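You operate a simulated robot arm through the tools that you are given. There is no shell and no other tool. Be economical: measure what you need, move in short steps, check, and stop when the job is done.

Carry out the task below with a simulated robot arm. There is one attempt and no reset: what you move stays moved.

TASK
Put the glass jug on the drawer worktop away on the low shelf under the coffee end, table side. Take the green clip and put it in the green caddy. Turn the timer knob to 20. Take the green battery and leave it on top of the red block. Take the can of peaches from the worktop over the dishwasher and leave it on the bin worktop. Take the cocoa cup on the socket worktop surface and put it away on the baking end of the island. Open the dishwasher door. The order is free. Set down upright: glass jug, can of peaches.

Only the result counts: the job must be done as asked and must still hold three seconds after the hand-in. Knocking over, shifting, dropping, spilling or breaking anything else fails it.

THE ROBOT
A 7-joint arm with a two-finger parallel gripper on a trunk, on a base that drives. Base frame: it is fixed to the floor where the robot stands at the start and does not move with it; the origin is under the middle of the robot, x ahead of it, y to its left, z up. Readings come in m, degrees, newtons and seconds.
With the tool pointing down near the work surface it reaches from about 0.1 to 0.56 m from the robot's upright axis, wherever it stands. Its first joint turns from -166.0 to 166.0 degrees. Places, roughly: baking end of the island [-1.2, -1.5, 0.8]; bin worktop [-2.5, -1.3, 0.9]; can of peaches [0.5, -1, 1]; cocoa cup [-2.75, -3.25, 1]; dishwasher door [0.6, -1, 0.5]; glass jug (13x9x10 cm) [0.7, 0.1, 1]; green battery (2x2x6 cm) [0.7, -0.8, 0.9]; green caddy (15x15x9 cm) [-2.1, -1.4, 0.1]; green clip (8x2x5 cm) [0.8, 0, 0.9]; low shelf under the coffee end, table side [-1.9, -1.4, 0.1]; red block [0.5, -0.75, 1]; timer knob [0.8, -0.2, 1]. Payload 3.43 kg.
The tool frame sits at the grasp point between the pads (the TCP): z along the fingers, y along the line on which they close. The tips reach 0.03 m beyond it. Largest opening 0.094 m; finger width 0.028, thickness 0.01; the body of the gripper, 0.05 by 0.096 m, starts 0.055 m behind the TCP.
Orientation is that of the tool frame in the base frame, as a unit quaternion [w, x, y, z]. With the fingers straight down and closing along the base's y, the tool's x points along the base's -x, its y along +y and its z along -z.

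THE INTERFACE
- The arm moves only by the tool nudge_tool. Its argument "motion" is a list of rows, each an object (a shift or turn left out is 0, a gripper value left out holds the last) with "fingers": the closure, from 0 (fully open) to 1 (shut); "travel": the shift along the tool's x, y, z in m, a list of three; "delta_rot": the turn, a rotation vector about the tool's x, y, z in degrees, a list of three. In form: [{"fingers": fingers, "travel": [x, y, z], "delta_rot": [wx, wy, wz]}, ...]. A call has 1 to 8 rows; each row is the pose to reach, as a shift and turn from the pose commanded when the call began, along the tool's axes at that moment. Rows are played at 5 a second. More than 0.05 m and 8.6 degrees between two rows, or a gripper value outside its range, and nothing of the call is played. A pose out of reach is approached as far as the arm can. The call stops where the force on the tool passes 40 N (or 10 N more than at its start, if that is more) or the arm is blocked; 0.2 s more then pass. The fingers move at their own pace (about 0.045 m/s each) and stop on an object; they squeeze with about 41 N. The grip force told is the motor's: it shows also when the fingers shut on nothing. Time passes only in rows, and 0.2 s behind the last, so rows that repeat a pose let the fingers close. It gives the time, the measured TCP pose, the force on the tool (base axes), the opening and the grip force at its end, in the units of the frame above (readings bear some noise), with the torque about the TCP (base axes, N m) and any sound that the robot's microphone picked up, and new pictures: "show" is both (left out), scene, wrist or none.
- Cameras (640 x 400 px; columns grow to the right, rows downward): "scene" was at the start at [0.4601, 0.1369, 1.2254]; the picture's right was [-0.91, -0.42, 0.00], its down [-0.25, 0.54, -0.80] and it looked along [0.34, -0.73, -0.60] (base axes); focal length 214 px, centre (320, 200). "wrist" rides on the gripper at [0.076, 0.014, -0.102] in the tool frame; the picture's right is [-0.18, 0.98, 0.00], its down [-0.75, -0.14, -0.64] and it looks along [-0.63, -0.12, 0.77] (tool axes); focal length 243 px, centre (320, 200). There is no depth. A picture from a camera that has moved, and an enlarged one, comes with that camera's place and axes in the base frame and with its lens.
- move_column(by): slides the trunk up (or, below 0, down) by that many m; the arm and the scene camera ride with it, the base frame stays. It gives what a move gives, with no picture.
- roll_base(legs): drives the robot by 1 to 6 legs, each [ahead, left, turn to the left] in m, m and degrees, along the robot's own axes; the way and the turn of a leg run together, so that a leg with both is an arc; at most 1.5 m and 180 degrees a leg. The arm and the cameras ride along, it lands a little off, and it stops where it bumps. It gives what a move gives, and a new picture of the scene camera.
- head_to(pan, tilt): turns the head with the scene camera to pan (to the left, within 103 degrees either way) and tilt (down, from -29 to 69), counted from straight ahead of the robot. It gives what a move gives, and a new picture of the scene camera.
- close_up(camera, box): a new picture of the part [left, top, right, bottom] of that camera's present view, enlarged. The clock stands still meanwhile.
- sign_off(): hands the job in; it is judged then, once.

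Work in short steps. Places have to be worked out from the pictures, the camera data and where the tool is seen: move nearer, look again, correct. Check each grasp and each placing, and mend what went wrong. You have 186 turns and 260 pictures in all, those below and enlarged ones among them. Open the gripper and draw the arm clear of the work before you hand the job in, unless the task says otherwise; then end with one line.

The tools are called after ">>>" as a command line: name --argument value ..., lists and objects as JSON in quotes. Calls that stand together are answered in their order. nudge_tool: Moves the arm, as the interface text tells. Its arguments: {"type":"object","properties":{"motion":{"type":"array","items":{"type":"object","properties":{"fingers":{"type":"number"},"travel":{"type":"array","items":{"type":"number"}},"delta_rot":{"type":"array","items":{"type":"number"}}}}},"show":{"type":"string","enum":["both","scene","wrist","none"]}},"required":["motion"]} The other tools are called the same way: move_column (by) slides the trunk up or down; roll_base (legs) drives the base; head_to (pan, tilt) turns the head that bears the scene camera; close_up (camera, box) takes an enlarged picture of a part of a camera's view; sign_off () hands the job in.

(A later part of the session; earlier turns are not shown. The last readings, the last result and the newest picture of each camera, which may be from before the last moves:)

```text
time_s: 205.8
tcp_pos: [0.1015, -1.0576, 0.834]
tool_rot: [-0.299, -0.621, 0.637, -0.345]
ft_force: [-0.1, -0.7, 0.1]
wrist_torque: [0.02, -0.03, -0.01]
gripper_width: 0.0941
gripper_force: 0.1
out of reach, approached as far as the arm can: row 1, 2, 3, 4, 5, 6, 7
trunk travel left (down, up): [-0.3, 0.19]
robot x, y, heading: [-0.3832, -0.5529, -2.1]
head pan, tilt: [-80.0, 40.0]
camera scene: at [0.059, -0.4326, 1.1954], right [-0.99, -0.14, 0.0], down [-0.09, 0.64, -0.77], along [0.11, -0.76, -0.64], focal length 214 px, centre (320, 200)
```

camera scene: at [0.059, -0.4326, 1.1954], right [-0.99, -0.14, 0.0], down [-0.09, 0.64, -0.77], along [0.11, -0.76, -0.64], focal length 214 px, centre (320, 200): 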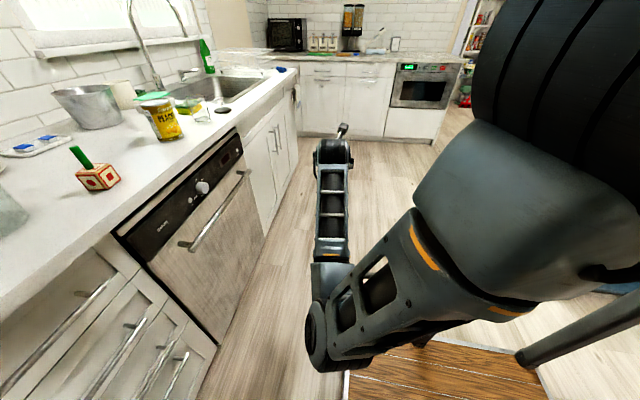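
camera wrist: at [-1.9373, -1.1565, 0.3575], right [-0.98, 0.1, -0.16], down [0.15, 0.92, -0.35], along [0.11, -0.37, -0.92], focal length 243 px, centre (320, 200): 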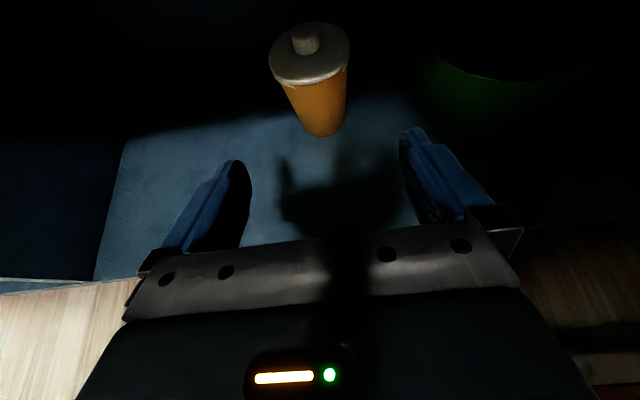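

The roll toward yaw 90° seems near the last joint's limit. I rotate gradually toward the start orientation (tool vertical, yaw 0) while raising; first half.

>>> nudge_tool --motion '[{"travel": [0.019, 0.004, -0.019], "delta_rot": [-3.2, -2.8, 5.8]}, {"travel": [0.038, 0.0085, -0.038], "delta_rot": [-6.4, -5.6, 11.6]}, {"travel": [0.057, 0.0127, -0.057], "delta_rot": [-9.7, -8.4, 17.4]}, {"travel": [0.076, 0.017, -0.076], "delta_rot": [-12.9, -11.2, 23.2]}, {"travel": [0.095, 0.021, -0.095], "delta_rot": [-16.1, -14, 29]}, {"travel": [0.114, 0.0255, -0.113], "delta_rot": [-19.3, -16.9, 34.8]}, {"travel": [0.133, 0.03, -0.132], "delta_rot": [-22.5, -19.7, 40.6]}]' --show "scene"

```text
time_s: 207.6
tcp_pos: [0.0495, -0.9293, 0.9703]
tool_rot: [-0.332, -0.365, 0.853, -0.168]
ft_force: [0.3, -0.3, -0.4]
wrist_torque: [-0.01, -0.03, -0.04]
gripper_width: 0.0941
gripper_force: 0.1
out of reach, approached as far as the arm can: row 1, 2, 3, 4, 5, 6, 7
trunk travel left (down, up): [-0.3, 0.19]
robot x, y, heading: [-0.3799, -0.5484, -2.0]
head pan, tilt: [-80.0, 40.0]
stopped in row 7: the arm was blocked; the commanded pose is now the measured one
camera scene: at [0.0591, -0.4327, 1.1953], right [-0.99, -0.14, 0.0], down [-0.09, 0.64, -0.77], along [0.11, -0.76, -0.64], focal length 214 px, centre (320, 200)
```

scene: 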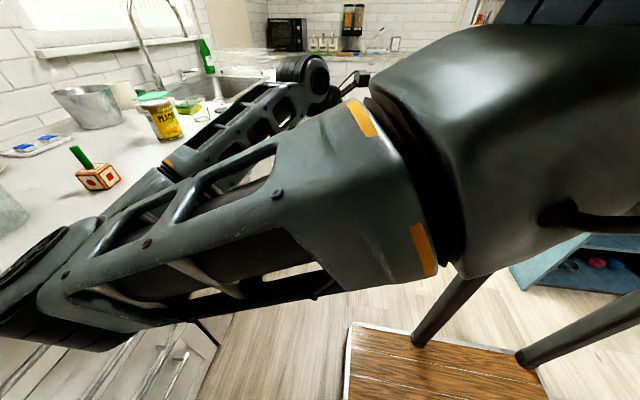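

Blocked—likely the elbow near the counter front. I back the base away 0.35 m, then continue raising.

>>> roll_base --legs '[[-0.35, 0, 0]]'

```text
time_s: 209.9
tcp_pos: [-0.3059, -0.9197, 0.9711]
tool_rot: [-0.333, -0.361, 0.855, -0.167]
ft_force: [0.0, -0.3, 0.2]
wrist_torque: [0.0, 0.0, 0.03]
gripper_width: 0.0939
gripper_force: 0.1
trunk travel left (down, up): [-0.3, 0.19]
robot x, y, heading: [-0.7319, -0.54, -2.6]
head pan, tilt: [-80.0, 40.0]
camera scene: at [-0.2927, -0.4223, 1.1954], right [-0.99, -0.13, 0.0], down [-0.09, 0.64, -0.77], along [0.1, -0.76, -0.64], focal length 214 px, centre (320, 200)
```

scene: 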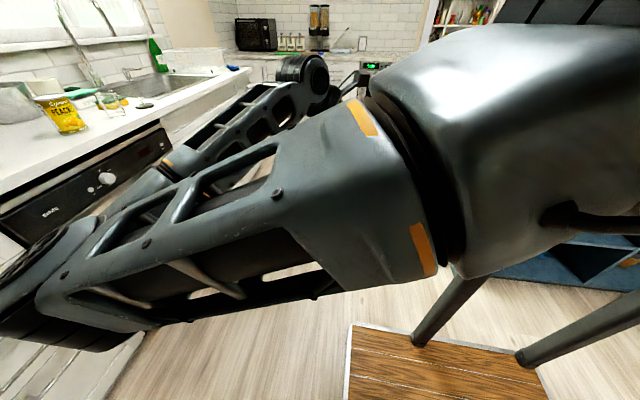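

Free now. I turn the tool to vertical (yaw ≈45°) while raising to z≈1.15.

>>> nudge_tool --motion '[{"travel": [0.0285, -0.006, -0.014], "delta_rot": [0, -7.2, 0]}, {"travel": [0.057, -0.012, -0.028], "delta_rot": [0, -14.5, 0]}, {"travel": [0.0855, -0.018, -0.0415], "delta_rot": [0, -21.8, 0]}, {"travel": [0.114, -0.024, -0.055], "delta_rot": [0, -29, 0]}, {"travel": [0.1425, -0.03, -0.069], "delta_rot": [0, -36.3, 0]}, {"travel": [0.171, -0.036, -0.083], "delta_rot": [0, -43.6, 0]}]' --show "scene"

```text
time_s: 211.3
tcp_pos: [-0.2042, -0.7859, 1.0637]
tool_rot: [0.008, -0.397, 0.918, -0.021]
ft_force: [0.6, 0.1, 0.3]
wrist_torque: [0.0, 0.01, 0.0]
gripper_width: 0.0939
gripper_force: 0.1
out of reach, approached as far as the arm can: row 1, 2, 3, 4, 5, 6
trunk travel left (down, up): [-0.3, 0.19]
robot x, y, heading: [-0.7369, -0.5349, -2.2]
head pan, tilt: [-80.0, 40.0]
camera scene: at [-0.2926, -0.4223, 1.1954], right [-0.99, -0.13, 0.0], down [-0.09, 0.64, -0.77], along [0.1, -0.76, -0.64], focal length 214 px, centre (320, 200)
```

scene: 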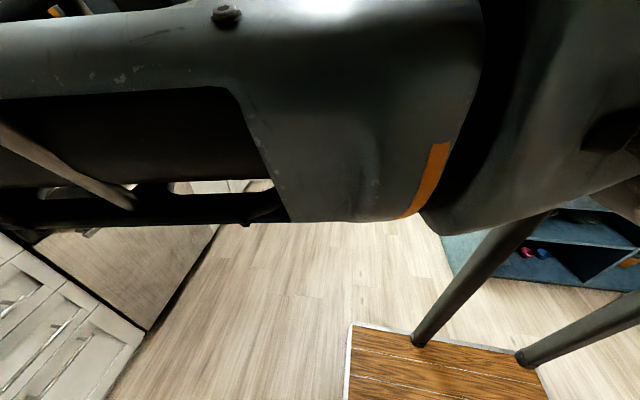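

I now swing the whole arm clockwise about the shoulder axis (35°) with matching yaw.

>>> nudge_tool --motion '[{"travel": [0.03, 0.0018, 0], "delta_rot": [0, 0, 5]}, {"travel": [0.0597, 0.0061, 0], "delta_rot": [0, 0, 10]}, {"travel": [0.089, 0.013, 0], "delta_rot": [0, 0, 15]}, {"travel": [0.1175, 0.0224, 0], "delta_rot": [0, 0, 20]}, {"travel": [0.1451, 0.0342, 0], "delta_rot": [0, 0, 25]}, {"travel": [0.1716, 0.0485, 0], "delta_rot": [0, 0, 30]}, {"travel": [0.197, 0.0647, 0], "delta_rot": [0, 0, 35]}]' --show "scene"

```text
time_s: 212.9
tcp_pos: [-0.2337, -0.7782, 1.027]
tool_rot: [0.013, -0.103, 0.994, -0.018]
ft_force: [-0.5, 1.3, -0.4]
wrist_torque: [0.02, -0.02, -0.02]
gripper_width: 0.0943
gripper_force: 0.1
out of reach, approached as far as the arm can: row 1, 2, 3, 4, 5, 6, 7
trunk travel left (down, up): [-0.3, 0.19]
robot x, y, heading: [-0.7322, -0.5374, -2.4]
head pan, tilt: [-80.0, 40.0]
camera scene: at [-0.2926, -0.4223, 1.1954], right [-0.99, -0.13, 0.0], down [-0.09, 0.64, -0.77], along [0.1, -0.76, -0.64], focal length 214 px, centre (320, 200)
```

scene: 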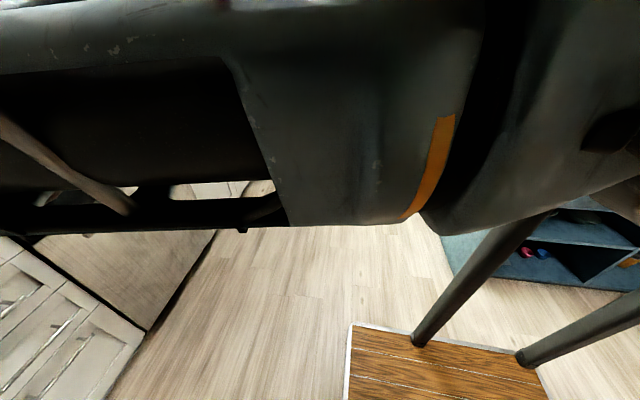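

The upper arm is caught below the head. I lower the tool first and swing it clockwise underneath, then raise on the far right side.

>>> nudge_tool --motion '[{"travel": [0.0, 0.0, 0.04]}, {"travel": [0.0, 0.0, 0.08]}, {"travel": [0.0, 0.0, 0.12]}, {"travel": [0.0, 0.0, 0.16]}, {"travel": [0.01, -0.02, 0.2]}, {"travel": [0.03, -0.05, 0.22]}, {"travel": [0.06, -0.08, 0.24]}, {"travel": [0.09, -0.11, 0.25]}]' --show "scene"

```text
time_s: 214.7
tcp_pos: [-0.287, -0.8807, 0.7537]
tool_rot: [0.014, -0.103, 0.994, -0.018]
ft_force: [0.5, 1.0, 0.5]
wrist_torque: [-0.03, 0.01, 0.01]
gripper_width: 0.0941
gripper_force: 0.0
out of reach, approached as far as the arm can: row 7, 8
trunk travel left (down, up): [-0.3, 0.19]
robot x, y, heading: [-0.7352, -0.5346, -2.4]
head pan, tilt: [-80.0, 40.0]
camera scene: at [-0.2925, -0.4219, 1.1955], right [-0.99, -0.13, 0.0], down [-0.09, 0.64, -0.77], along [0.1, -0.76, -0.64], focal length 214 px, centre (320, 200)
```

scene: 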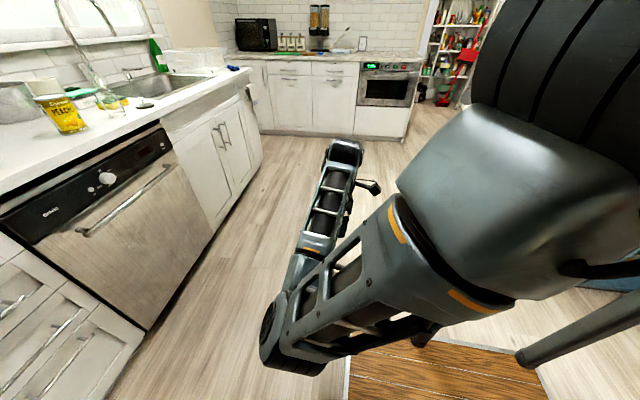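

Now swing 45° clockwise at this low height.

>>> nudge_tool --motion '[{"travel": [0.0357, -0.0071, 0], "delta_rot": [0, 0, 5.6]}, {"travel": [0.0718, -0.0107, 0], "delta_rot": [0, 0, 11.2]}, {"travel": [0.1081, -0.0108, 0], "delta_rot": [0, 0, 16.8]}, {"travel": [0.1444, -0.0074, 0], "delta_rot": [0, 0, 22.4]}, {"travel": [0.1801, -0.0005, 0], "delta_rot": [0, 0, 28]}, {"travel": [0.215, 0.01, 0], "delta_rot": [0, 0, 33.6]}, {"travel": [0.2486, 0.0236, 0], "delta_rot": [0, 0, 39.2]}, {"travel": [0.2807, 0.0407, 0], "delta_rot": [0, 0, 44.8]}]' --show "scene"

```text
time_s: 216.5
tcp_pos: [-0.5109, -0.8306, 0.7164]
tool_rot: [-0.002, 0.284, 0.959, -0.011]
ft_force: [1.2, -0.6, 0.4]
wrist_torque: [-0.01, 0.01, 0.02]
gripper_width: 0.0939
gripper_force: 0.0
out of reach, approached as far as the arm can: row 1, 2, 3, 4, 5, 6, 7, 8
trunk travel left (down, up): [-0.3, 0.19]
robot x, y, heading: [-0.7374, -0.5338, -2.3]
head pan, tilt: [-80.0, 40.0]
camera scene: at [-0.2925, -0.4223, 1.1953], right [-0.99, -0.13, 0.0], down [-0.09, 0.64, -0.77], along [0.1, -0.76, -0.64], focal length 214 px, centre (320, 200)
```

scene: 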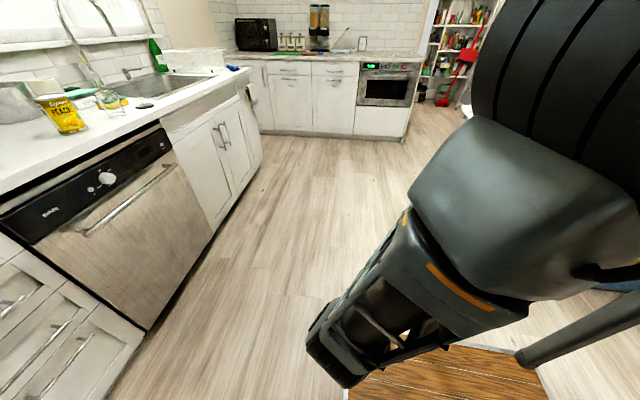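

The elbow is clear of the head now. I raise outward to z≈1.04.

>>> nudge_tool --motion '[{"travel": [-0.008, -0.0126, -0.04]}, {"travel": [-0.016, -0.025, -0.08]}, {"travel": [-0.0245, -0.038, -0.12]}, {"travel": [-0.0327, -0.05, -0.16]}, {"travel": [-0.041, -0.063, -0.2]}, {"travel": [-0.049, -0.0755, -0.24]}, {"travel": [-0.057, -0.088, -0.28]}, {"travel": [-0.0654, -0.1, -0.32]}]' --show "scene"

```text
time_s: 218.3
tcp_pos: [-0.3725, -0.8048, 0.8011]
tool_rot: [0.008, 0.281, 0.959, -0.024]
ft_force: [5.2, 1.4, -1.0]
wrist_torque: [-0.18, 0.36, -0.05]
gripper_width: 0.094
gripper_force: 0.1
out of reach, approached as far as the arm can: row 1, 2, 3, 4, 5, 6, 7, 8
trunk travel left (down, up): [-0.3, 0.19]
robot x, y, heading: [-0.739, -0.5391, -2.4]
head pan, tilt: [-80.0, 40.0]
camera scene: at [-0.2926, -0.4226, 1.1955], right [-0.99, -0.13, 0.0], down [-0.09, 0.64, -0.77], along [0.1, -0.76, -0.64], focal length 214 px, centre (320, 200)
```

scene: 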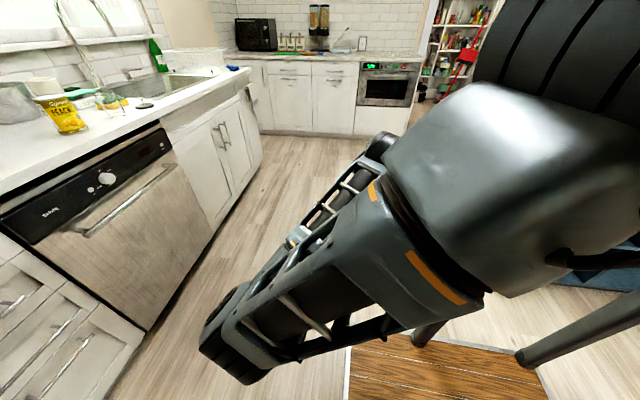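

The hand is folded too close. I extend outward at low height first.

>>> nudge_tool --motion '[{"travel": [-0.013, -0.041, 0.02]}, {"travel": [-0.026, -0.082, 0.04]}, {"travel": [-0.039, -0.123, 0.05]}, {"travel": [-0.052, -0.164, 0.05]}, {"travel": [-0.065, -0.205, 0.05]}, {"travel": [-0.078, -0.246, 0.05]}, {"travel": [-0.091, -0.287, 0.05]}]' --show "scene"

```text
time_s: 219.9
tcp_pos: [-0.3845, -0.8931, 0.7186]
tool_rot: [0.019, 0.284, 0.959, -0.012]
ft_force: [0.4, 0.7, -0.1]
wrist_torque: [0.01, 0.02, -0.01]
gripper_width: 0.0941
gripper_force: 0.1
out of reach, approached as far as the arm can: row 1, 2, 3, 4, 5, 6, 7
trunk travel left (down, up): [-0.3, 0.19]
robot x, y, heading: [-0.7366, -0.5393, -2.3]
head pan, tilt: [-80.0, 40.0]
camera scene: at [-0.2927, -0.4224, 1.1954], right [-0.99, -0.13, 0.0], down [-0.09, 0.64, -0.77], along [0.1, -0.76, -0.64], focal length 214 px, centre (320, 200)
```

scene: 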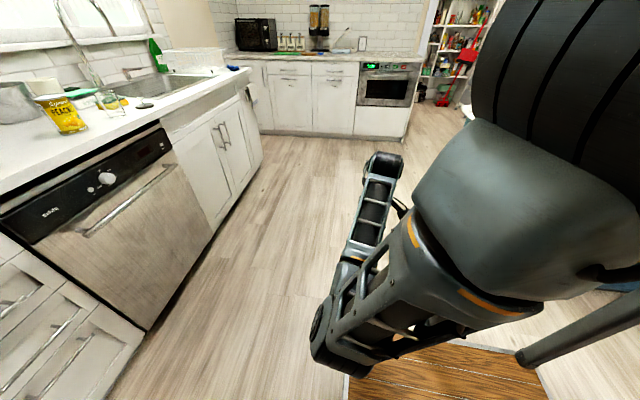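

Tool-vertical with a low elbow hits the wrist bend limit, so I pitch the tool outward to near horizontal (camera sideways) while extending and rising.

>>> nudge_tool --motion '[{"travel": [-0.006, -0.0155, -0.0126], "delta_rot": [7.1, -2, -2.95]}, {"travel": [-0.0126, -0.031, -0.025], "delta_rot": [14.3, -3.9, -5.9]}, {"travel": [-0.019, -0.0465, -0.038], "delta_rot": [21.4, -5.9, -8.9]}, {"travel": [-0.025, -0.062, -0.05], "delta_rot": [28.5, -7.8, -11.8]}, {"travel": [-0.0315, -0.0775, -0.063], "delta_rot": [35.7, -9.8, -14.8]}, {"travel": [-0.038, -0.093, -0.0756], "delta_rot": [42.8, -11.8, -17.7]}, {"travel": [-0.044, -0.1085, -0.088], "delta_rot": [49.9, -13.7, -20.7]}, {"travel": [-0.05, -0.124, -0.1], "delta_rot": [57, -15.7, -23.6]}]' --show "scene"

```text
time_s: 221.7
tcp_pos: [-0.3796, -1.0203, 0.8572]
tool_rot: [0.002, 0.098, 0.888, -0.45]
ft_force: [0.7, 0.1, -0.2]
wrist_torque: [0.04, -0.06, 0.02]
gripper_width: 0.094
gripper_force: 0.1
out of reach, approached as far as the arm can: row 6, 7, 8
trunk travel left (down, up): [-0.3, 0.19]
robot x, y, heading: [-0.7373, -0.5345, -2.4]
head pan, tilt: [-80.0, 40.0]
camera scene: at [-0.293, -0.422, 1.1956], right [-0.99, -0.13, 0.0], down [-0.09, 0.64, -0.77], along [0.1, -0.76, -0.64], focal length 214 px, centre (320, 200)
```

scene: 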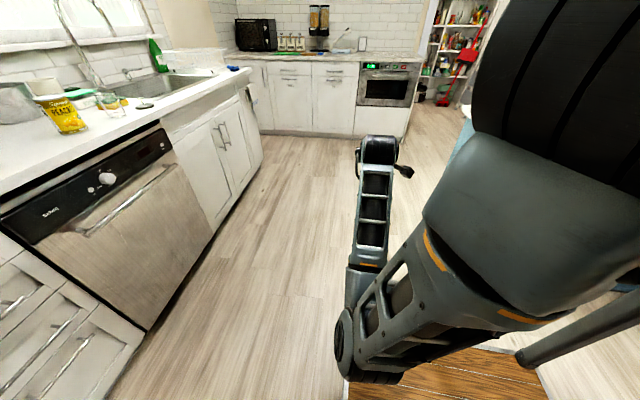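

Progress: the elbow swings right. I raise further and flatten the tool more.

>>> nudge_tool --motion '[{"travel": [-0.005, -0.036, -0.0145], "delta_rot": [3, 0, 0]}, {"travel": [-0.01, -0.0715, -0.029], "delta_rot": [6, 0, 0]}, {"travel": [-0.0155, -0.107, -0.043], "delta_rot": [9, 0, 0]}, {"travel": [-0.02, -0.143, -0.0575], "delta_rot": [12, 0, 0]}, {"travel": [-0.026, -0.179, -0.072], "delta_rot": [15, 0, 0]}, {"travel": [-0.031, -0.2145, -0.086], "delta_rot": [18, 0, 0]}, {"travel": [-0.036, -0.25, -0.1], "delta_rot": [21, 0, 0]}, {"travel": [-0.041, -0.286, -0.115], "delta_rot": [24, 0, 0]}]' --show "scene"

```text
time_s: 223.5
tcp_pos: [-0.3792, -1.1011, 1.1561]
tool_rot: [-0.017, 0.096, 0.775, -0.624]
ft_force: [0.7, -0.2, 0.4]
wrist_torque: [-0.03, 0.02, 0.02]
gripper_width: 0.0941
gripper_force: 0.1
trunk travel left (down, up): [-0.3, 0.19]
robot x, y, heading: [-0.7375, -0.5357, -2.3]
head pan, tilt: [-80.0, 40.0]
camera scene: at [-0.2927, -0.4223, 1.1953], right [-0.99, -0.13, 0.0], down [-0.09, 0.64, -0.77], along [0.1, -0.76, -0.64], focal length 214 px, centre (320, 200)
```

scene: 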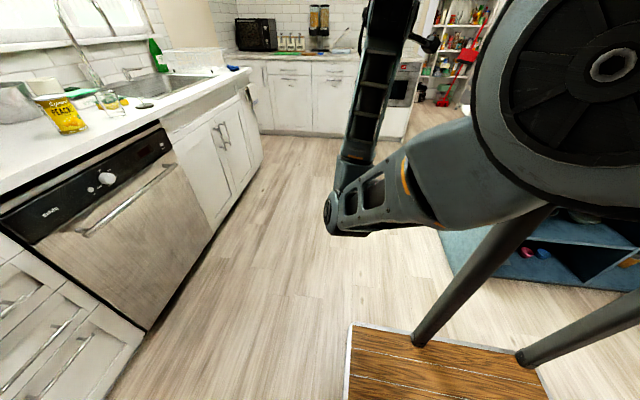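

Free movement now. I go up another 25 cm.

>>> nudge_tool --motion '[{"travel": [-0.0025, -0.0387, -0.017]}, {"travel": [-0.005, -0.077, -0.034]}, {"travel": [-0.0075, -0.116, -0.0515]}, {"travel": [-0.01, -0.155, -0.0687]}, {"travel": [-0.0125, -0.193, -0.086]}, {"travel": [-0.015, -0.232, -0.103]}]' --show "scene"

```text
time_s: 224.9
tcp_pos: [-0.3789, -1.0519, 1.4049]
tool_rot: [-0.02, 0.097, 0.775, -0.624]
ft_force: [0.3, 0.5, 0.2]
wrist_torque: [0.0, -0.01, -0.01]
gripper_width: 0.0941
gripper_force: 0.1
trunk travel left (down, up): [-0.3, 0.19]
robot x, y, heading: [-0.7357, -0.5346, -2.3]
head pan, tilt: [-80.0, 40.0]
camera scene: at [-0.2926, -0.4228, 1.1953], right [-0.99, -0.13, 0.0], down [-0.09, 0.64, -0.77], along [0.1, -0.76, -0.64], focal length 214 px, centre (320, 200)
```

scene: 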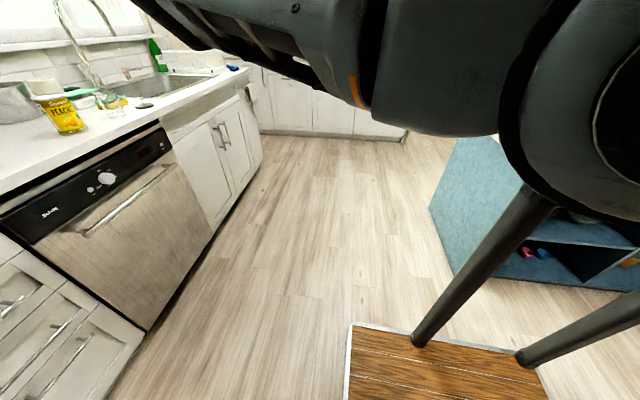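

The elbow is back up as at the start. I pitch the tool down to vertical.

>>> nudge_tool --motion '[{"travel": [0, 0.015, -0.005], "delta_rot": [-8, -0.2, -1.2]}, {"travel": [0, 0.03, -0.01], "delta_rot": [-16, -0.4, -2.5]}, {"travel": [0.001, 0.045, -0.015], "delta_rot": [-24, -0.6, -3.7]}, {"travel": [0.002, 0.06, -0.02], "delta_rot": [-32, -0.9, -4.9]}, {"travel": [0.003, 0.075, -0.025], "delta_rot": [-40, -1.1, -6.1]}, {"travel": [0.004, 0.09, -0.03], "delta_rot": [-48, -1.3, -7.4]}, {"travel": [0.005, 0.105, -0.035], "delta_rot": [-56, -1.5, -8.6]}, {"travel": [0.005, 0.12, -0.04], "delta_rot": [-64, -1.7, -9.8]}]' --show "none"

>>> nudge_tool --motion '[{"delta_rot": [-7, -0.2, -1.1]}, {"delta_rot": [-13.6, -0.4, -2.1]}]' --show "both"

```text
time_s: 226.7
tcp_pos: [-0.3606, -0.9882, 1.2952]
tool_rot: [-0.011, 0.019, 0.993, -0.114]
ft_force: [0.8, -1.2, 0.4]
wrist_torque: [0.0, 0.01, -0.04]
gripper_width: 0.094
gripper_force: 0.1
trunk travel left (down, up): [-0.3, 0.19]
robot x, y, heading: [-0.7359, -0.5338, -2.2]
head pan, tilt: [-80.0, 40.0]
```

```text
time_s: 227.3
tcp_pos: [-0.3576, -0.987, 1.2919]
tool_rot: [-0.018, -0.002, 1.0, 0.006]
ft_force: [-0.5, 0.1, 0.5]
wrist_torque: [-0.03, -0.01, 0.03]
gripper_width: 0.0938
gripper_force: 0.0
trunk travel left (down, up): [-0.3, 0.19]
robot x, y, heading: [-0.7375, -0.5402, -2.3]
head pan, tilt: [-80.0, 40.0]
camera scene: at [-0.2927, -0.4219, 1.1954], right [-0.99, -0.13, 0.0], down [-0.09, 0.64, -0.77], along [0.1, -0.76, -0.64], focal length 214 px, centre (320, 200)
camera wrist: at [-0.4297, -0.9745, 1.3971], right [0.18, 0.98, 0.01], down [0.78, -0.15, 0.61], along [0.6, -0.11, -0.79], focal length 243 px, centre (320, 200)
```

scene: 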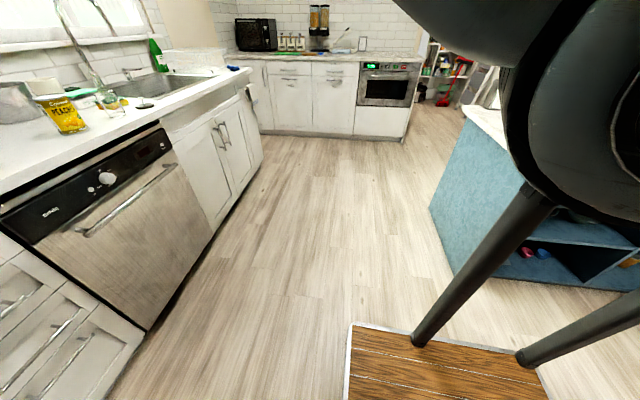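
wrist: 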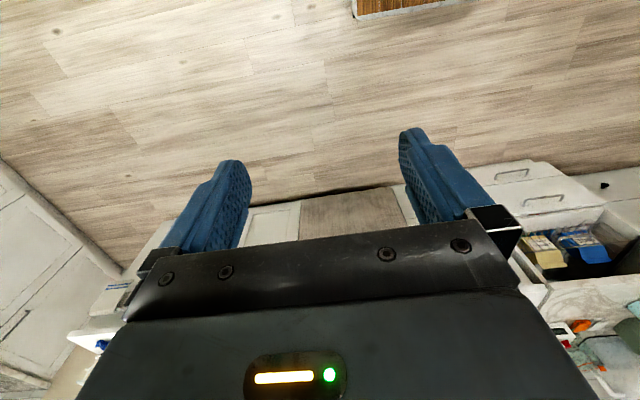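

Arm restored to its normal posture. Next the can of peaches: I straighten the heading and drive in front of it.

>>> roll_base --legs '[[0, 0, 2.3], [0.79, -0.15, 0]]'

>>> close_up --camera "wrist" --box '[0, 0, 640, 400]'

```text
time_s: 232.0
tcp_pos: [0.4534, -1.119, 1.2901]
tool_rot: [-0.018, -0.024, 1.0, 0.009]
ft_force: [-0.2, 0.4, -0.2]
wrist_torque: [0.03, 0.03, 0.0]
gripper_width: 0.0939
gripper_force: 0.2
trunk travel left (down, up): [-0.3, 0.19]
robot x, y, heading: [0.0511, -0.6828, 0.7]
head pan, tilt: [-80.0, 40.0]
camera scene: at [0.4927, -0.5492, 1.1954], right [-0.98, -0.18, 0.0], down [-0.12, 0.63, -0.77], along [0.14, -0.75, -0.64], focal length 214 px, centre (320, 200)
```

scene: 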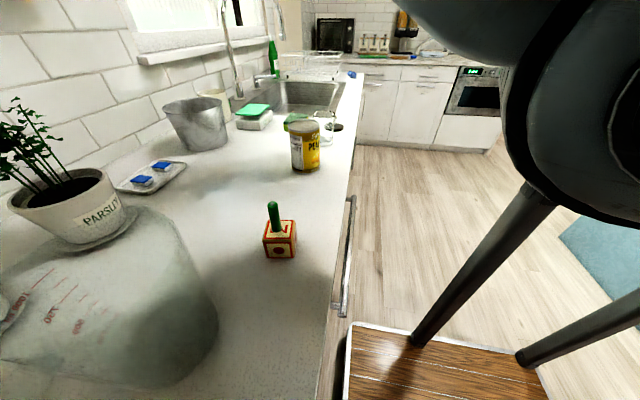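

```text
1.00 times, centred on (320, 200) of wrist (not enlarged: the box is as wide or as high as the picture)
camera zoom: at [0.38, -1.1094, 1.394], right [0.14, 0.99, 0.01], down [0.78, -0.12, 0.61], along [0.61, -0.08, -0.79], focal length 243 px, centre (320, 200)
```

zoom: 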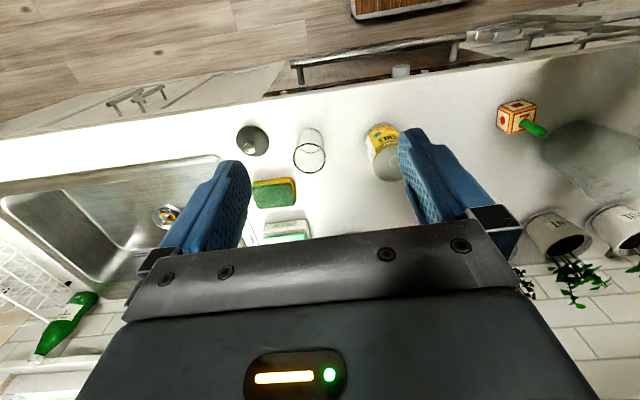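

Can ≈[0.613,-1.02]. I move above it, levelling the tool, to z≈1.13.

>>> nudge_tool --motion '[{"travel": [-0.033, 0.018, 0.02], "delta_rot": [0.5, -1, 0]}, {"travel": [-0.066, 0.036, 0.05], "delta_rot": [1, -2, 0]}, {"travel": [-0.099, 0.055, 0.085], "delta_rot": [1, -2, 0]}, {"travel": [-0.132, 0.073, 0.12], "delta_rot": [1, -2, 0]}, {"travel": [-0.1646, 0.091, 0.15], "delta_rot": [1, -2, 0]}]' --show "both"

```text
refused: row 3 steps farther than a row can; nothing moved
```

>>> nudge_tool --motion '[{"travel": [-0.028, 0.015, 0.025], "delta_rot": [0.5, -1, 0]}, {"travel": [-0.055, 0.03, 0.05], "delta_rot": [1, -2, 0]}, {"travel": [-0.082, 0.045, 0.075], "delta_rot": [1, -2, 0]}, {"travel": [-0.11, 0.06, 0.1], "delta_rot": [1, -2, 0]}, {"travel": [-0.137, 0.075, 0.125], "delta_rot": [1, -2, 0]}, {"travel": [-0.1646, 0.091, 0.15], "delta_rot": [1, -2, 0]}]' --show "both"

```text
time_s: 233.4
tcp_pos: [0.608, -1.0174, 1.1335]
tool_rot: [0.001, -0.023, 1.0, -0.001]
ft_force: [-0.6, 0.5, 0.0]
wrist_torque: [0.02, -0.04, -0.01]
gripper_width: 0.0939
gripper_force: 0.0
trunk travel left (down, up): [-0.3, 0.19]
robot x, y, heading: [0.0585, -0.6865, 0.4]
head pan, tilt: [-80.0, 40.0]
camera scene: at [0.4925, -0.5497, 1.1955], right [-0.98, -0.18, 0.0], down [-0.12, 0.63, -0.77], along [0.14, -0.75, -0.64], focal length 214 px, centre (320, 200)
camera wrist: at [0.5317, -1.0066, 1.2353], right [0.14, 0.99, 0.0], down [0.76, -0.11, 0.64], along [0.64, -0.09, -0.77], focal length 243 px, centre (320, 200)
```

scene: 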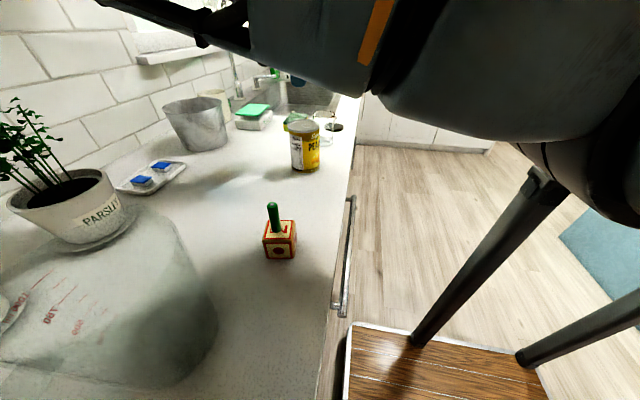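
wrist: 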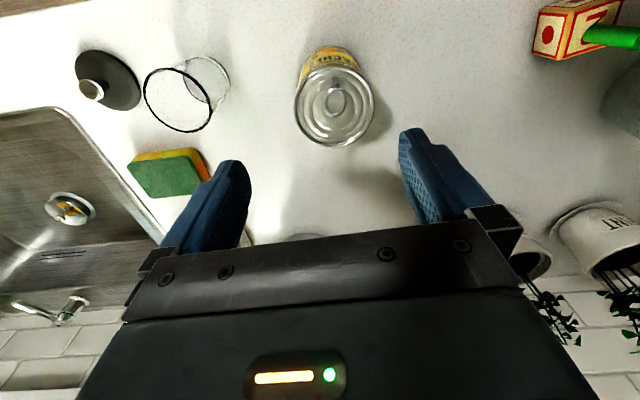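

Can centre ≈[0.608,-1.005]. I descend with open fingers to z≈0.99.

>>> nudge_tool --motion '[{"travel": [0, 0.012, 0.03]}, {"travel": [0, 0.0125, 0.065]}, {"travel": [0, 0.0125, 0.1]}, {"travel": [0, 0.0125, 0.13]}, {"travel": [0, 0.0125, 0.145]}]' --show "both"

```text
time_s: 234.6
tcp_pos: [0.6078, -1.005, 0.9906]
tool_rot: [0.002, -0.024, 1.0, 0.0]
ft_force: [0.5, 0.4, 0.0]
wrist_torque: [-0.01, 0.0, 0.01]
gripper_width: 0.0939
gripper_force: 0.1
trunk travel left (down, up): [-0.3, 0.19]
robot x, y, heading: [0.0555, -0.6817, 0.8]
head pan, tilt: [-80.0, 40.0]
camera scene: at [0.4926, -0.5491, 1.1954], right [-0.98, -0.18, 0.0], down [-0.12, 0.63, -0.77], along [0.14, -0.75, -0.64], focal length 214 px, centre (320, 200)
camera wrist: at [0.5315, -0.9942, 1.0919], right [0.14, 0.99, 0.0], down [0.76, -0.11, 0.64], along [0.64, -0.09, -0.77], focal length 243 px, centre (320, 200)
```

scene: 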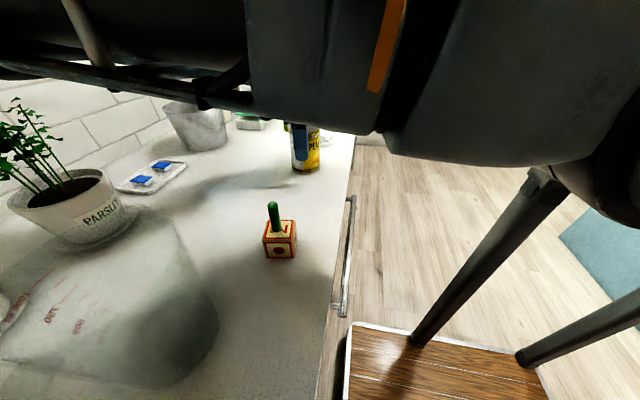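
wrist: 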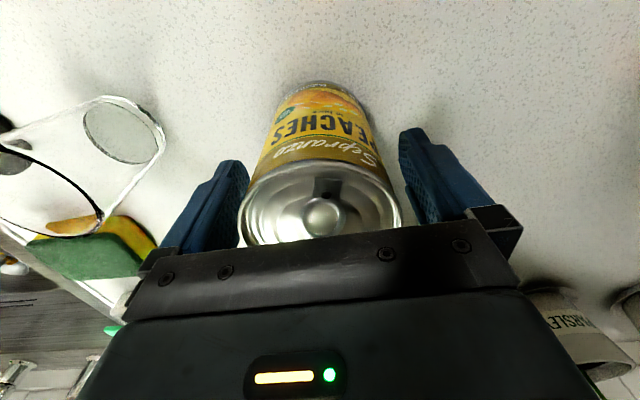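

The can is centred between the fingers (lid ≈1.003). I close.

>>> nudge_tool --motion '[{"travel": [0, 0.001, 0.008]}, {"travel": [0, 0.001, 0.008], "fingers": 1}, {"travel": [0, 0.001, 0.008], "fingers": 1}, {"travel": [0, 0.001, 0.008], "fingers": 1}, {"travel": [0, 0.001, 0.008], "fingers": 1}]' --show "none"

>>> nudge_tool --motion '[{"travel": [0, 0, -0.045]}, {"travel": [0, 0, -0.09]}, {"travel": [0, 0, -0.135]}, {"travel": [0, 0, -0.18]}, {"travel": [0, 0, -0.225]}]' --show "wrist"

```text
time_s: 235.8
tcp_pos: [0.6085, -1.0042, 0.9812]
tool_rot: [0.001, -0.022, 1.0, 0.0]
ft_force: [0.7, -1.9, 0.4]
wrist_torque: [-0.09, 0.06, 0.0]
gripper_width: 0.0733
gripper_force: 41.0
trunk travel left (down, up): [-0.3, 0.19]
robot x, y, heading: [0.0528, -0.6902, 0.7]
head pan, tilt: [-80.0, 40.0]
```

```text
time_s: 237.0
tcp_pos: [0.6078, -1.0034, 1.2066]
tool_rot: [0.001, -0.024, 1.0, 0.001]
ft_force: [1.0, 0.3, -4.4]
wrist_torque: [-0.01, 0.01, -0.02]
gripper_width: 0.0735
gripper_force: 41.2
trunk travel left (down, up): [-0.3, 0.19]
robot x, y, heading: [0.0552, -0.6873, 0.4]
head pan, tilt: [-80.0, 40.0]
camera wrist: at [0.5309, -0.9923, 1.3095], right [0.14, 0.99, 0.0], down [0.76, -0.11, 0.64], along [0.64, -0.09, -0.77], focal length 243 px, centre (320, 200)
```

wrist: 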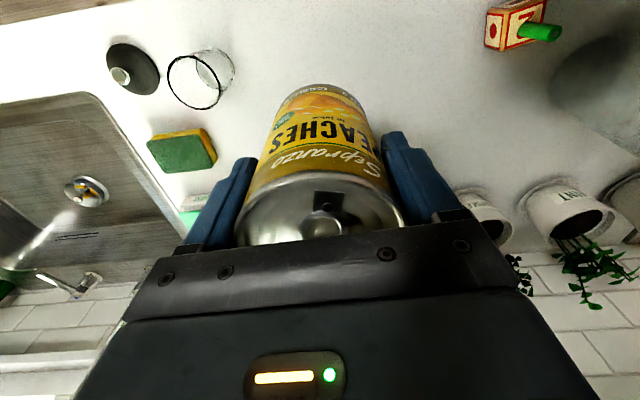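

Can lifted upright. I retract the arm and drive backwards along the corridor to the bin cabinet.

>>> nudge_tool --motion '[{"travel": [0.034, -0.02, -0.006]}, {"travel": [0.068, -0.04, -0.012]}, {"travel": [0.102, -0.06, -0.018]}, {"travel": [0.136, -0.08, -0.024]}, {"travel": [0.17, -0.1, -0.03]}]' --show "none"

>>> roll_base --legs '[[-0.3, 0, -0.5], [0, 0.18, 0], [-1.4, 0, 0], [-1.2, 0, 0]]'

```text
time_s: 238.2
tcp_pos: [0.4408, -1.1123, 1.2356]
tool_rot: [0.0, -0.024, 1.0, 0.0]
ft_force: [0.9, 0.1, -4.3]
wrist_torque: [-0.03, 0.05, 0.02]
gripper_width: 0.0738
gripper_force: 40.9
trunk travel left (down, up): [-0.3, 0.19]
robot x, y, heading: [0.0579, -0.6869, 0.6]
head pan, tilt: [-80.0, 40.0]
```

```text
time_s: 253.6
tcp_pos: [-2.4769, -0.9155, 1.2349]
tool_rot: [0.0, -0.002, 1.0, 0.0]
ft_force: [-0.6, -0.2, -4.2]
wrist_torque: [-0.02, 0.03, 0.02]
gripper_width: 0.0733
gripper_force: 41.0
trunk travel left (down, up): [-0.3, 0.19]
robot x, y, heading: [-2.8411, -0.474, -2.2]
head pan, tilt: [-80.0, 40.0]
camera scene: at [-2.4004, -0.3551, 1.1953], right [-0.99, -0.14, 0.0], down [-0.09, 0.64, -0.77], along [0.11, -0.76, -0.64], focal length 214 px, centre (320, 200)
```

scene: 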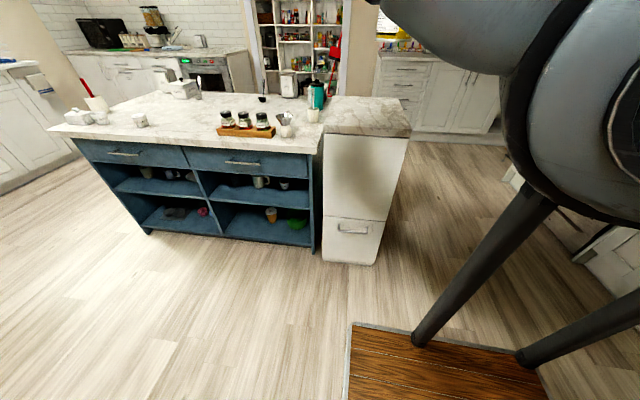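

The bin worktop spans x −2.30…−2.61, y −1.06…−1.56 and is empty. I drive 0.3 m right, bringing the can above it.

>>> roll_base --legs '[[0.0, -0.28, 2.2]]'

>>> head_to --pan -75 --tilt 30

>>> close_up --camera "wrist" --box '[0, 0, 640, 400]'

```text
time_s: 255.5
tcp_pos: [-2.4601, -1.1757, 1.2359]
tool_rot: [0.001, -0.022, 1.0, 0.001]
ft_force: [-0.6, -0.6, -5.1]
wrist_torque: [0.0, -0.02, -0.03]
gripper_width: 0.0734
gripper_force: 41.1
trunk travel left (down, up): [-0.3, 0.19]
robot x, y, heading: [-2.8488, -0.7484, 0.6]
head pan, tilt: [-80.0, 40.0]
camera scene: at [-2.4093, -0.613, 1.1953], right [-0.98, -0.18, 0.0], down [-0.12, 0.63, -0.77], along [0.14, -0.75, -0.64], focal length 214 px, centre (320, 200)
```

scene: 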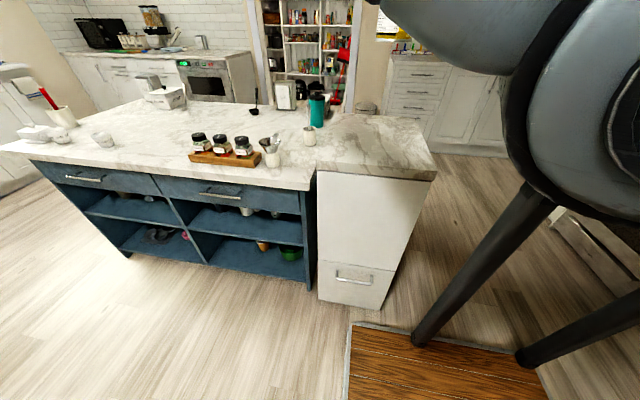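

```text
time_s: 256.3
tcp_pos: [-2.4605, -1.1762, 1.2352]
tool_rot: [0.001, -0.023, 1.0, 0.001]
ft_force: [-0.1, -0.3, -4.8]
wrist_torque: [-0.02, 0.0, -0.01]
gripper_width: 0.0735
gripper_force: 40.9
trunk travel left (down, up): [-0.3, 0.19]
robot x, y, heading: [-2.8455, -0.7499, 0.2]
head pan, tilt: [-75.0, 30.0]
camera scene: at [-2.4006, -0.6166, 1.2106], right [-0.96, -0.27, 0.0], down [-0.13, 0.48, -0.87], along [0.23, -0.83, -0.5], focal length 214 px, centre (320, 200)
```

scene: 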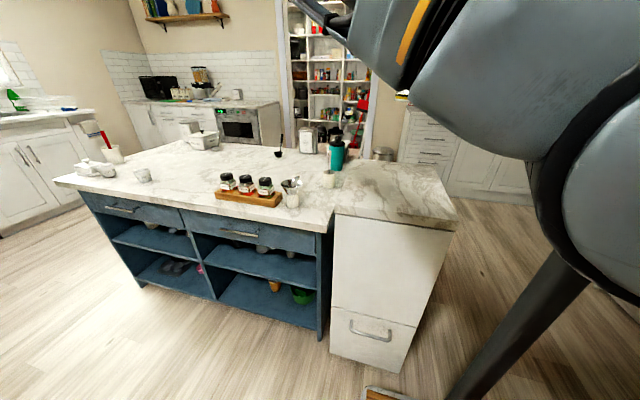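

```text
1.00 times, centred on (320, 200) of wrist (not enlarged: the box is as wide or as high as the picture)
camera zoom: at [-2.5374, -1.1647, 1.338], right [0.14, 0.99, 0.0], down [0.76, -0.11, 0.64], along [0.64, -0.09, -0.77], focal length 243 px, centre (320, 200)
```

zoom: 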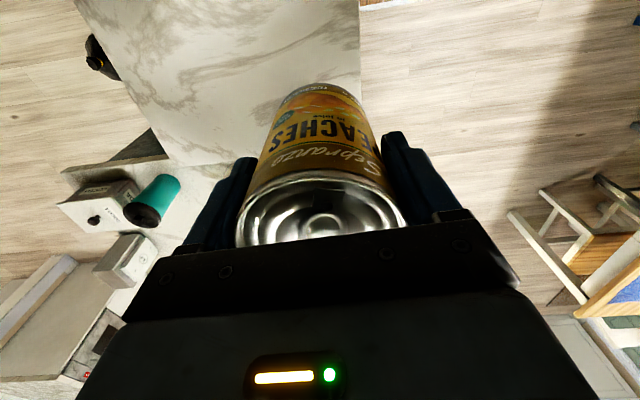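

Bin top z≈0.881, front edge y≈-1.11. I move in to y≈-1.24 and lower to just above it.

>>> nudge_tool --motion '[{"travel": [0, -0.03, 0.03]}, {"travel": [0, -0.06, 0.06]}, {"travel": [0, -0.065, 0.105]}, {"travel": [0, -0.065, 0.15]}, {"travel": [0, -0.065, 0.195]}, {"travel": [0, -0.065, 0.235]}, {"travel": [0, -0.065, 0.262]}]' --show "both"

```text
time_s: 257.9
tcp_pos: [-2.4564, -1.2397, 0.9772]
tool_rot: [0.002, -0.024, 1.0, -0.002]
ft_force: [7.2, 4.7, 32.6]
wrist_torque: [0.49, -0.14, 0.05]
gripper_width: 0.073
gripper_force: 41.3
trunk travel left (down, up): [-0.3, 0.19]
robot x, y, heading: [-2.846, -0.75, 0.7]
head pan, tilt: [-75.0, 30.0]
camera scene: at [-2.4007, -0.6159, 1.2118], right [-0.96, -0.27, 0.0], down [-0.13, 0.48, -0.87], along [0.23, -0.83, -0.5], focal length 214 px, centre (320, 200)
camera wrist: at [-2.534, -1.2279, 1.0792], right [0.14, 0.99, 0.0], down [0.76, -0.1, 0.65], along [0.64, -0.09, -0.76], focal length 243 px, centre (320, 200)
```

scene: 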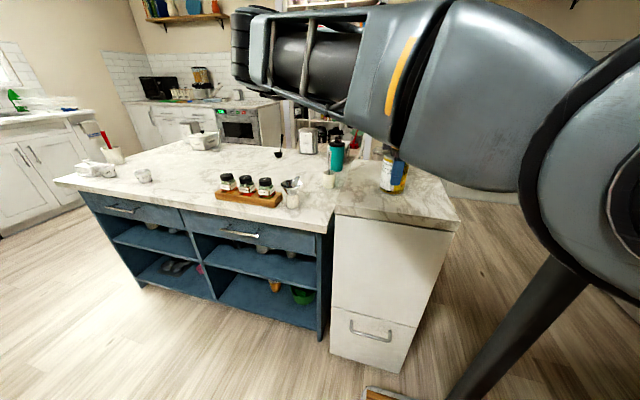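
wrist: 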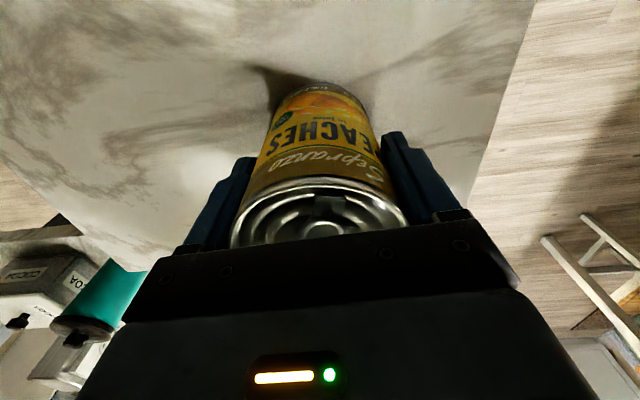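

The can is on the worktop (contact ≈33 N). I ease up 2.5 mm, open, and rise.

>>> nudge_tool --motion '[{"travel": [0, 0, -0.003]}, {"travel": [0, 0, -0.003], "fingers": 0.1}, {"travel": [0, 0, -0.003], "fingers": 0}, {"travel": [0, 0, -0.003]}, {"travel": [0, 0, -0.04]}, {"travel": [0, 0, -0.085]}, {"travel": [0, 0, -0.13]}, {"travel": [0, 0, -0.175]}]' --show "wrist"

```text
time_s: 259.7
tcp_pos: [-2.4561, -1.2408, 1.1468]
tool_rot: [0.001, -0.024, 1.0, 0.001]
ft_force: [0.3, -0.4, 0.2]
wrist_torque: [-0.02, -0.01, 0.01]
gripper_width: 0.0939
gripper_force: 0.0
trunk travel left (down, up): [-0.3, 0.19]
robot x, y, heading: [-2.8469, -0.7475, 0.3]
head pan, tilt: [-75.0, 30.0]
camera wrist: at [-2.533, -1.2289, 1.2489], right [0.14, 0.99, 0.0], down [0.76, -0.11, 0.64], along [0.64, -0.09, -0.77], focal length 243 px, centre (320, 200)
```

wrist: 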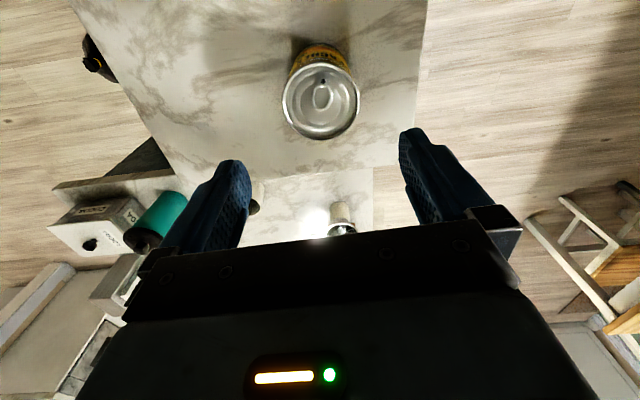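

The can stands upright on the bin worktop. Next the cocoa cup: I raise the arm a bit and drive around the bin to the socket worktop.

>>> nudge_tool --motion '[{"travel": [0.0, 0.02, -0.04]}, {"travel": [0.0, 0.05, -0.08]}, {"travel": [0.0, 0.08, -0.1]}]' --show "none"

>>> roll_base --legs '[[-0.42, 0.05, 0], [0, -1.0, 0], [0, -0.7, 0]]'

```text
time_s: 260.5
tcp_pos: [-2.4594, -1.1622, 1.2473]
tool_rot: [0.002, -0.023, 1.0, 0.001]
ft_force: [0.5, 0.0, 0.2]
wrist_torque: [0.02, 0.0, 0.01]
gripper_width: 0.0937
gripper_force: 0.1
trunk travel left (down, up): [-0.3, 0.19]
robot x, y, heading: [-2.8483, -0.7504, 0.4]
head pan, tilt: [-75.0, 30.0]
```

```text
time_s: 271.2
tcp_pos: [-2.9249, -2.8155, 1.2474]
tool_rot: [0.001, -0.002, 1.0, 0.0]
ft_force: [0.6, 0.4, -0.8]
wrist_torque: [0.0, 0.0, 0.02]
gripper_width: 0.094
gripper_force: 0.0
trunk travel left (down, up): [-0.3, 0.19]
robot x, y, heading: [-3.2936, -2.3851, -2.0]
head pan, tilt: [-75.0, 30.0]
camera scene: at [-2.842, -2.2732, 1.2107], right [-0.97, -0.23, 0.0], down [-0.11, 0.49, -0.87], along [0.2, -0.84, -0.5], focal length 214 px, centre (320, 200)
```

scene: 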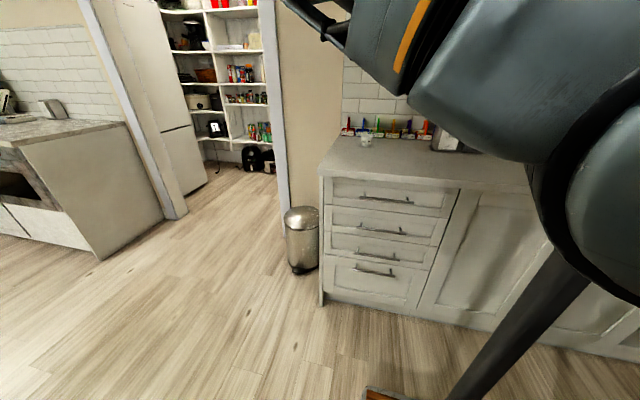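

I zoom on the counter to find the cocoa cup.

>>> close_up --camera "scene" --box '[310, 90, 470, 200]'

>>> close_up --camera "wrist" --box '[0, 0, 640, 400]'

```text
3.64 times, centred on (390, 145) of scene
camera zoom: at [-2.842, -2.2732, 1.2107], right [-0.97, -0.23, 0.0], down [-0.11, 0.49, -0.87], along [0.2, -0.84, -0.5], focal length 780 px, centre (66, 400)
```

zoom: 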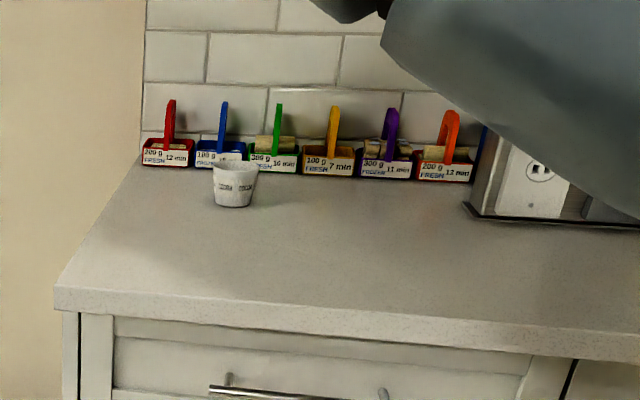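

```text
1.00 times, centred on (320, 200) of wrist (not enlarged: the box is as wide or as high as the picture)
camera zoom: at [-3.0015, -2.8008, 1.3498], right [0.18, 0.98, 0.0], down [0.75, -0.14, 0.64], along [0.63, -0.12, -0.77], focal length 243 px, centre (320, 200)
```

zoom: 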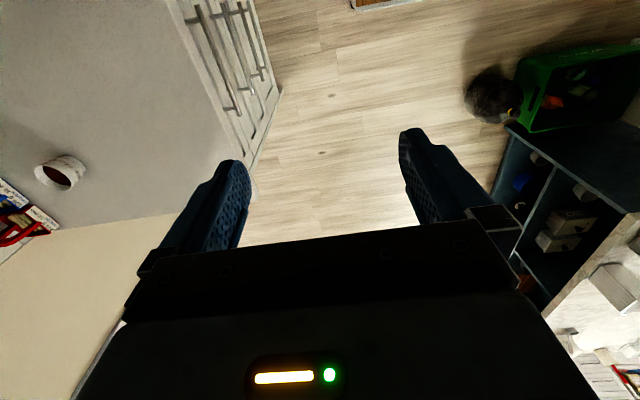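

The cup is at ≈[-2.835,-3.33] with rim ≈6.6 cm. I turn to face the counter (heading −90°) and move in front of it.

>>> roll_base --legs '[[0, 0, -88], [0, 0.73, 0], [0.15, 0, 0]]'

>>> head_to --pan -45 --tilt 45

>>> close_up --camera "wrist" --box '[0, 0, 640, 400]'

```text
time_s: 277.6
tcp_pos: [-3.2607, -2.7706, 1.2487]
tool_rot: [0.0, 0.689, 0.725, 0.0]
ft_force: [0.7, 0.0, -0.1]
wrist_torque: [0.0, -0.03, 0.01]
gripper_width: 0.0941
gripper_force: 0.2
trunk travel left (down, up): [-0.3, 0.19]
robot x, y, heading: [-2.8452, -2.3828, -89.2]
head pan, tilt: [-75.0, 30.0]
stopped in leg 2: the robot was blocked; the commanded pose is now the measured one
camera scene: at [-2.7145, -2.8254, 1.2107], right [-0.27, 0.96, 0.0], down [0.48, 0.14, -0.87], along [-0.83, -0.23, -0.5], focal length 214 px, centre (320, 200)
```

scene: 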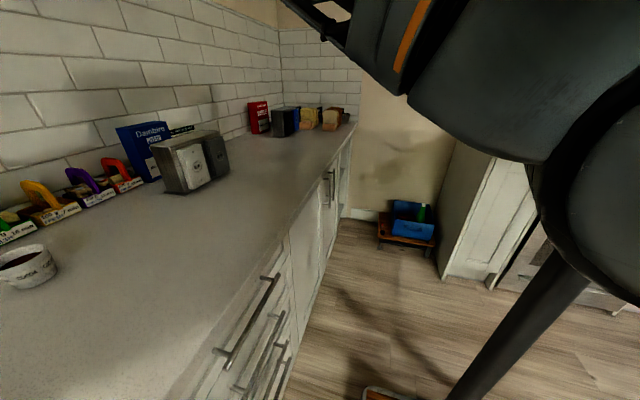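

```text
time_s: 278.5
tcp_pos: [-3.2602, -2.7692, 1.2475]
tool_rot: [0.001, 0.689, 0.725, 0.0]
ft_force: [-0.3, 0.1, -0.1]
wrist_torque: [-0.02, -0.02, 0.02]
gripper_width: 0.0941
gripper_force: 0.0
trunk travel left (down, up): [-0.3, 0.19]
robot x, y, heading: [-2.8506, -2.3818, -89.3]
head pan, tilt: [-45.0, 45.0]
camera scene: at [-2.6843, -2.859, 1.1881], right [-0.72, 0.7, 0.0], down [0.49, 0.51, -0.71], along [-0.49, -0.51, -0.71], focal length 214 px, centre (320, 200)
```

scene: 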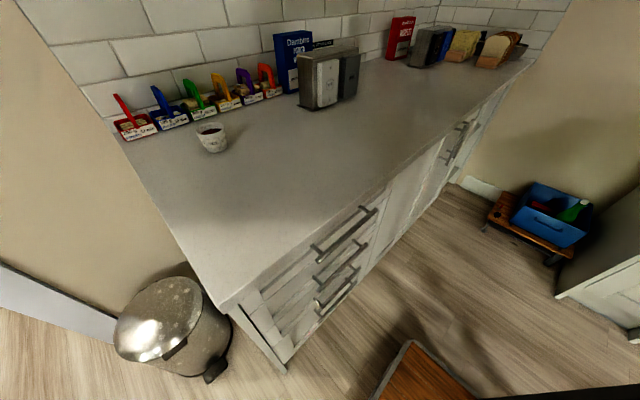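

```text
1.00 times, centred on (320, 200) of wrist (not enlarged: the box is as wide or as high as the picture)
camera zoom: at [-3.2499, -2.6928, 1.3499], right [0.99, -0.13, 0.0], down [-0.1, -0.76, 0.64], along [-0.09, -0.64, -0.77], focal length 243 px, centre (320, 200)
```

zoom: 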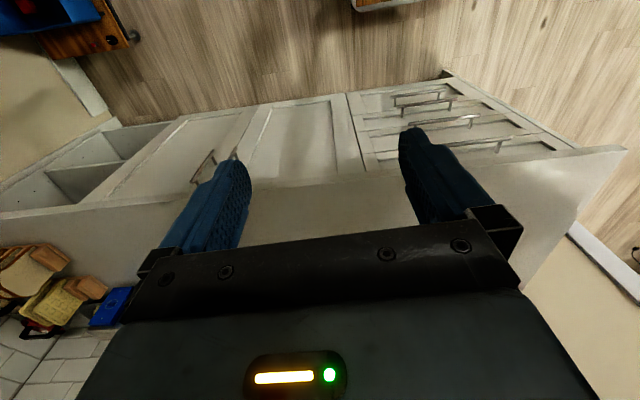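

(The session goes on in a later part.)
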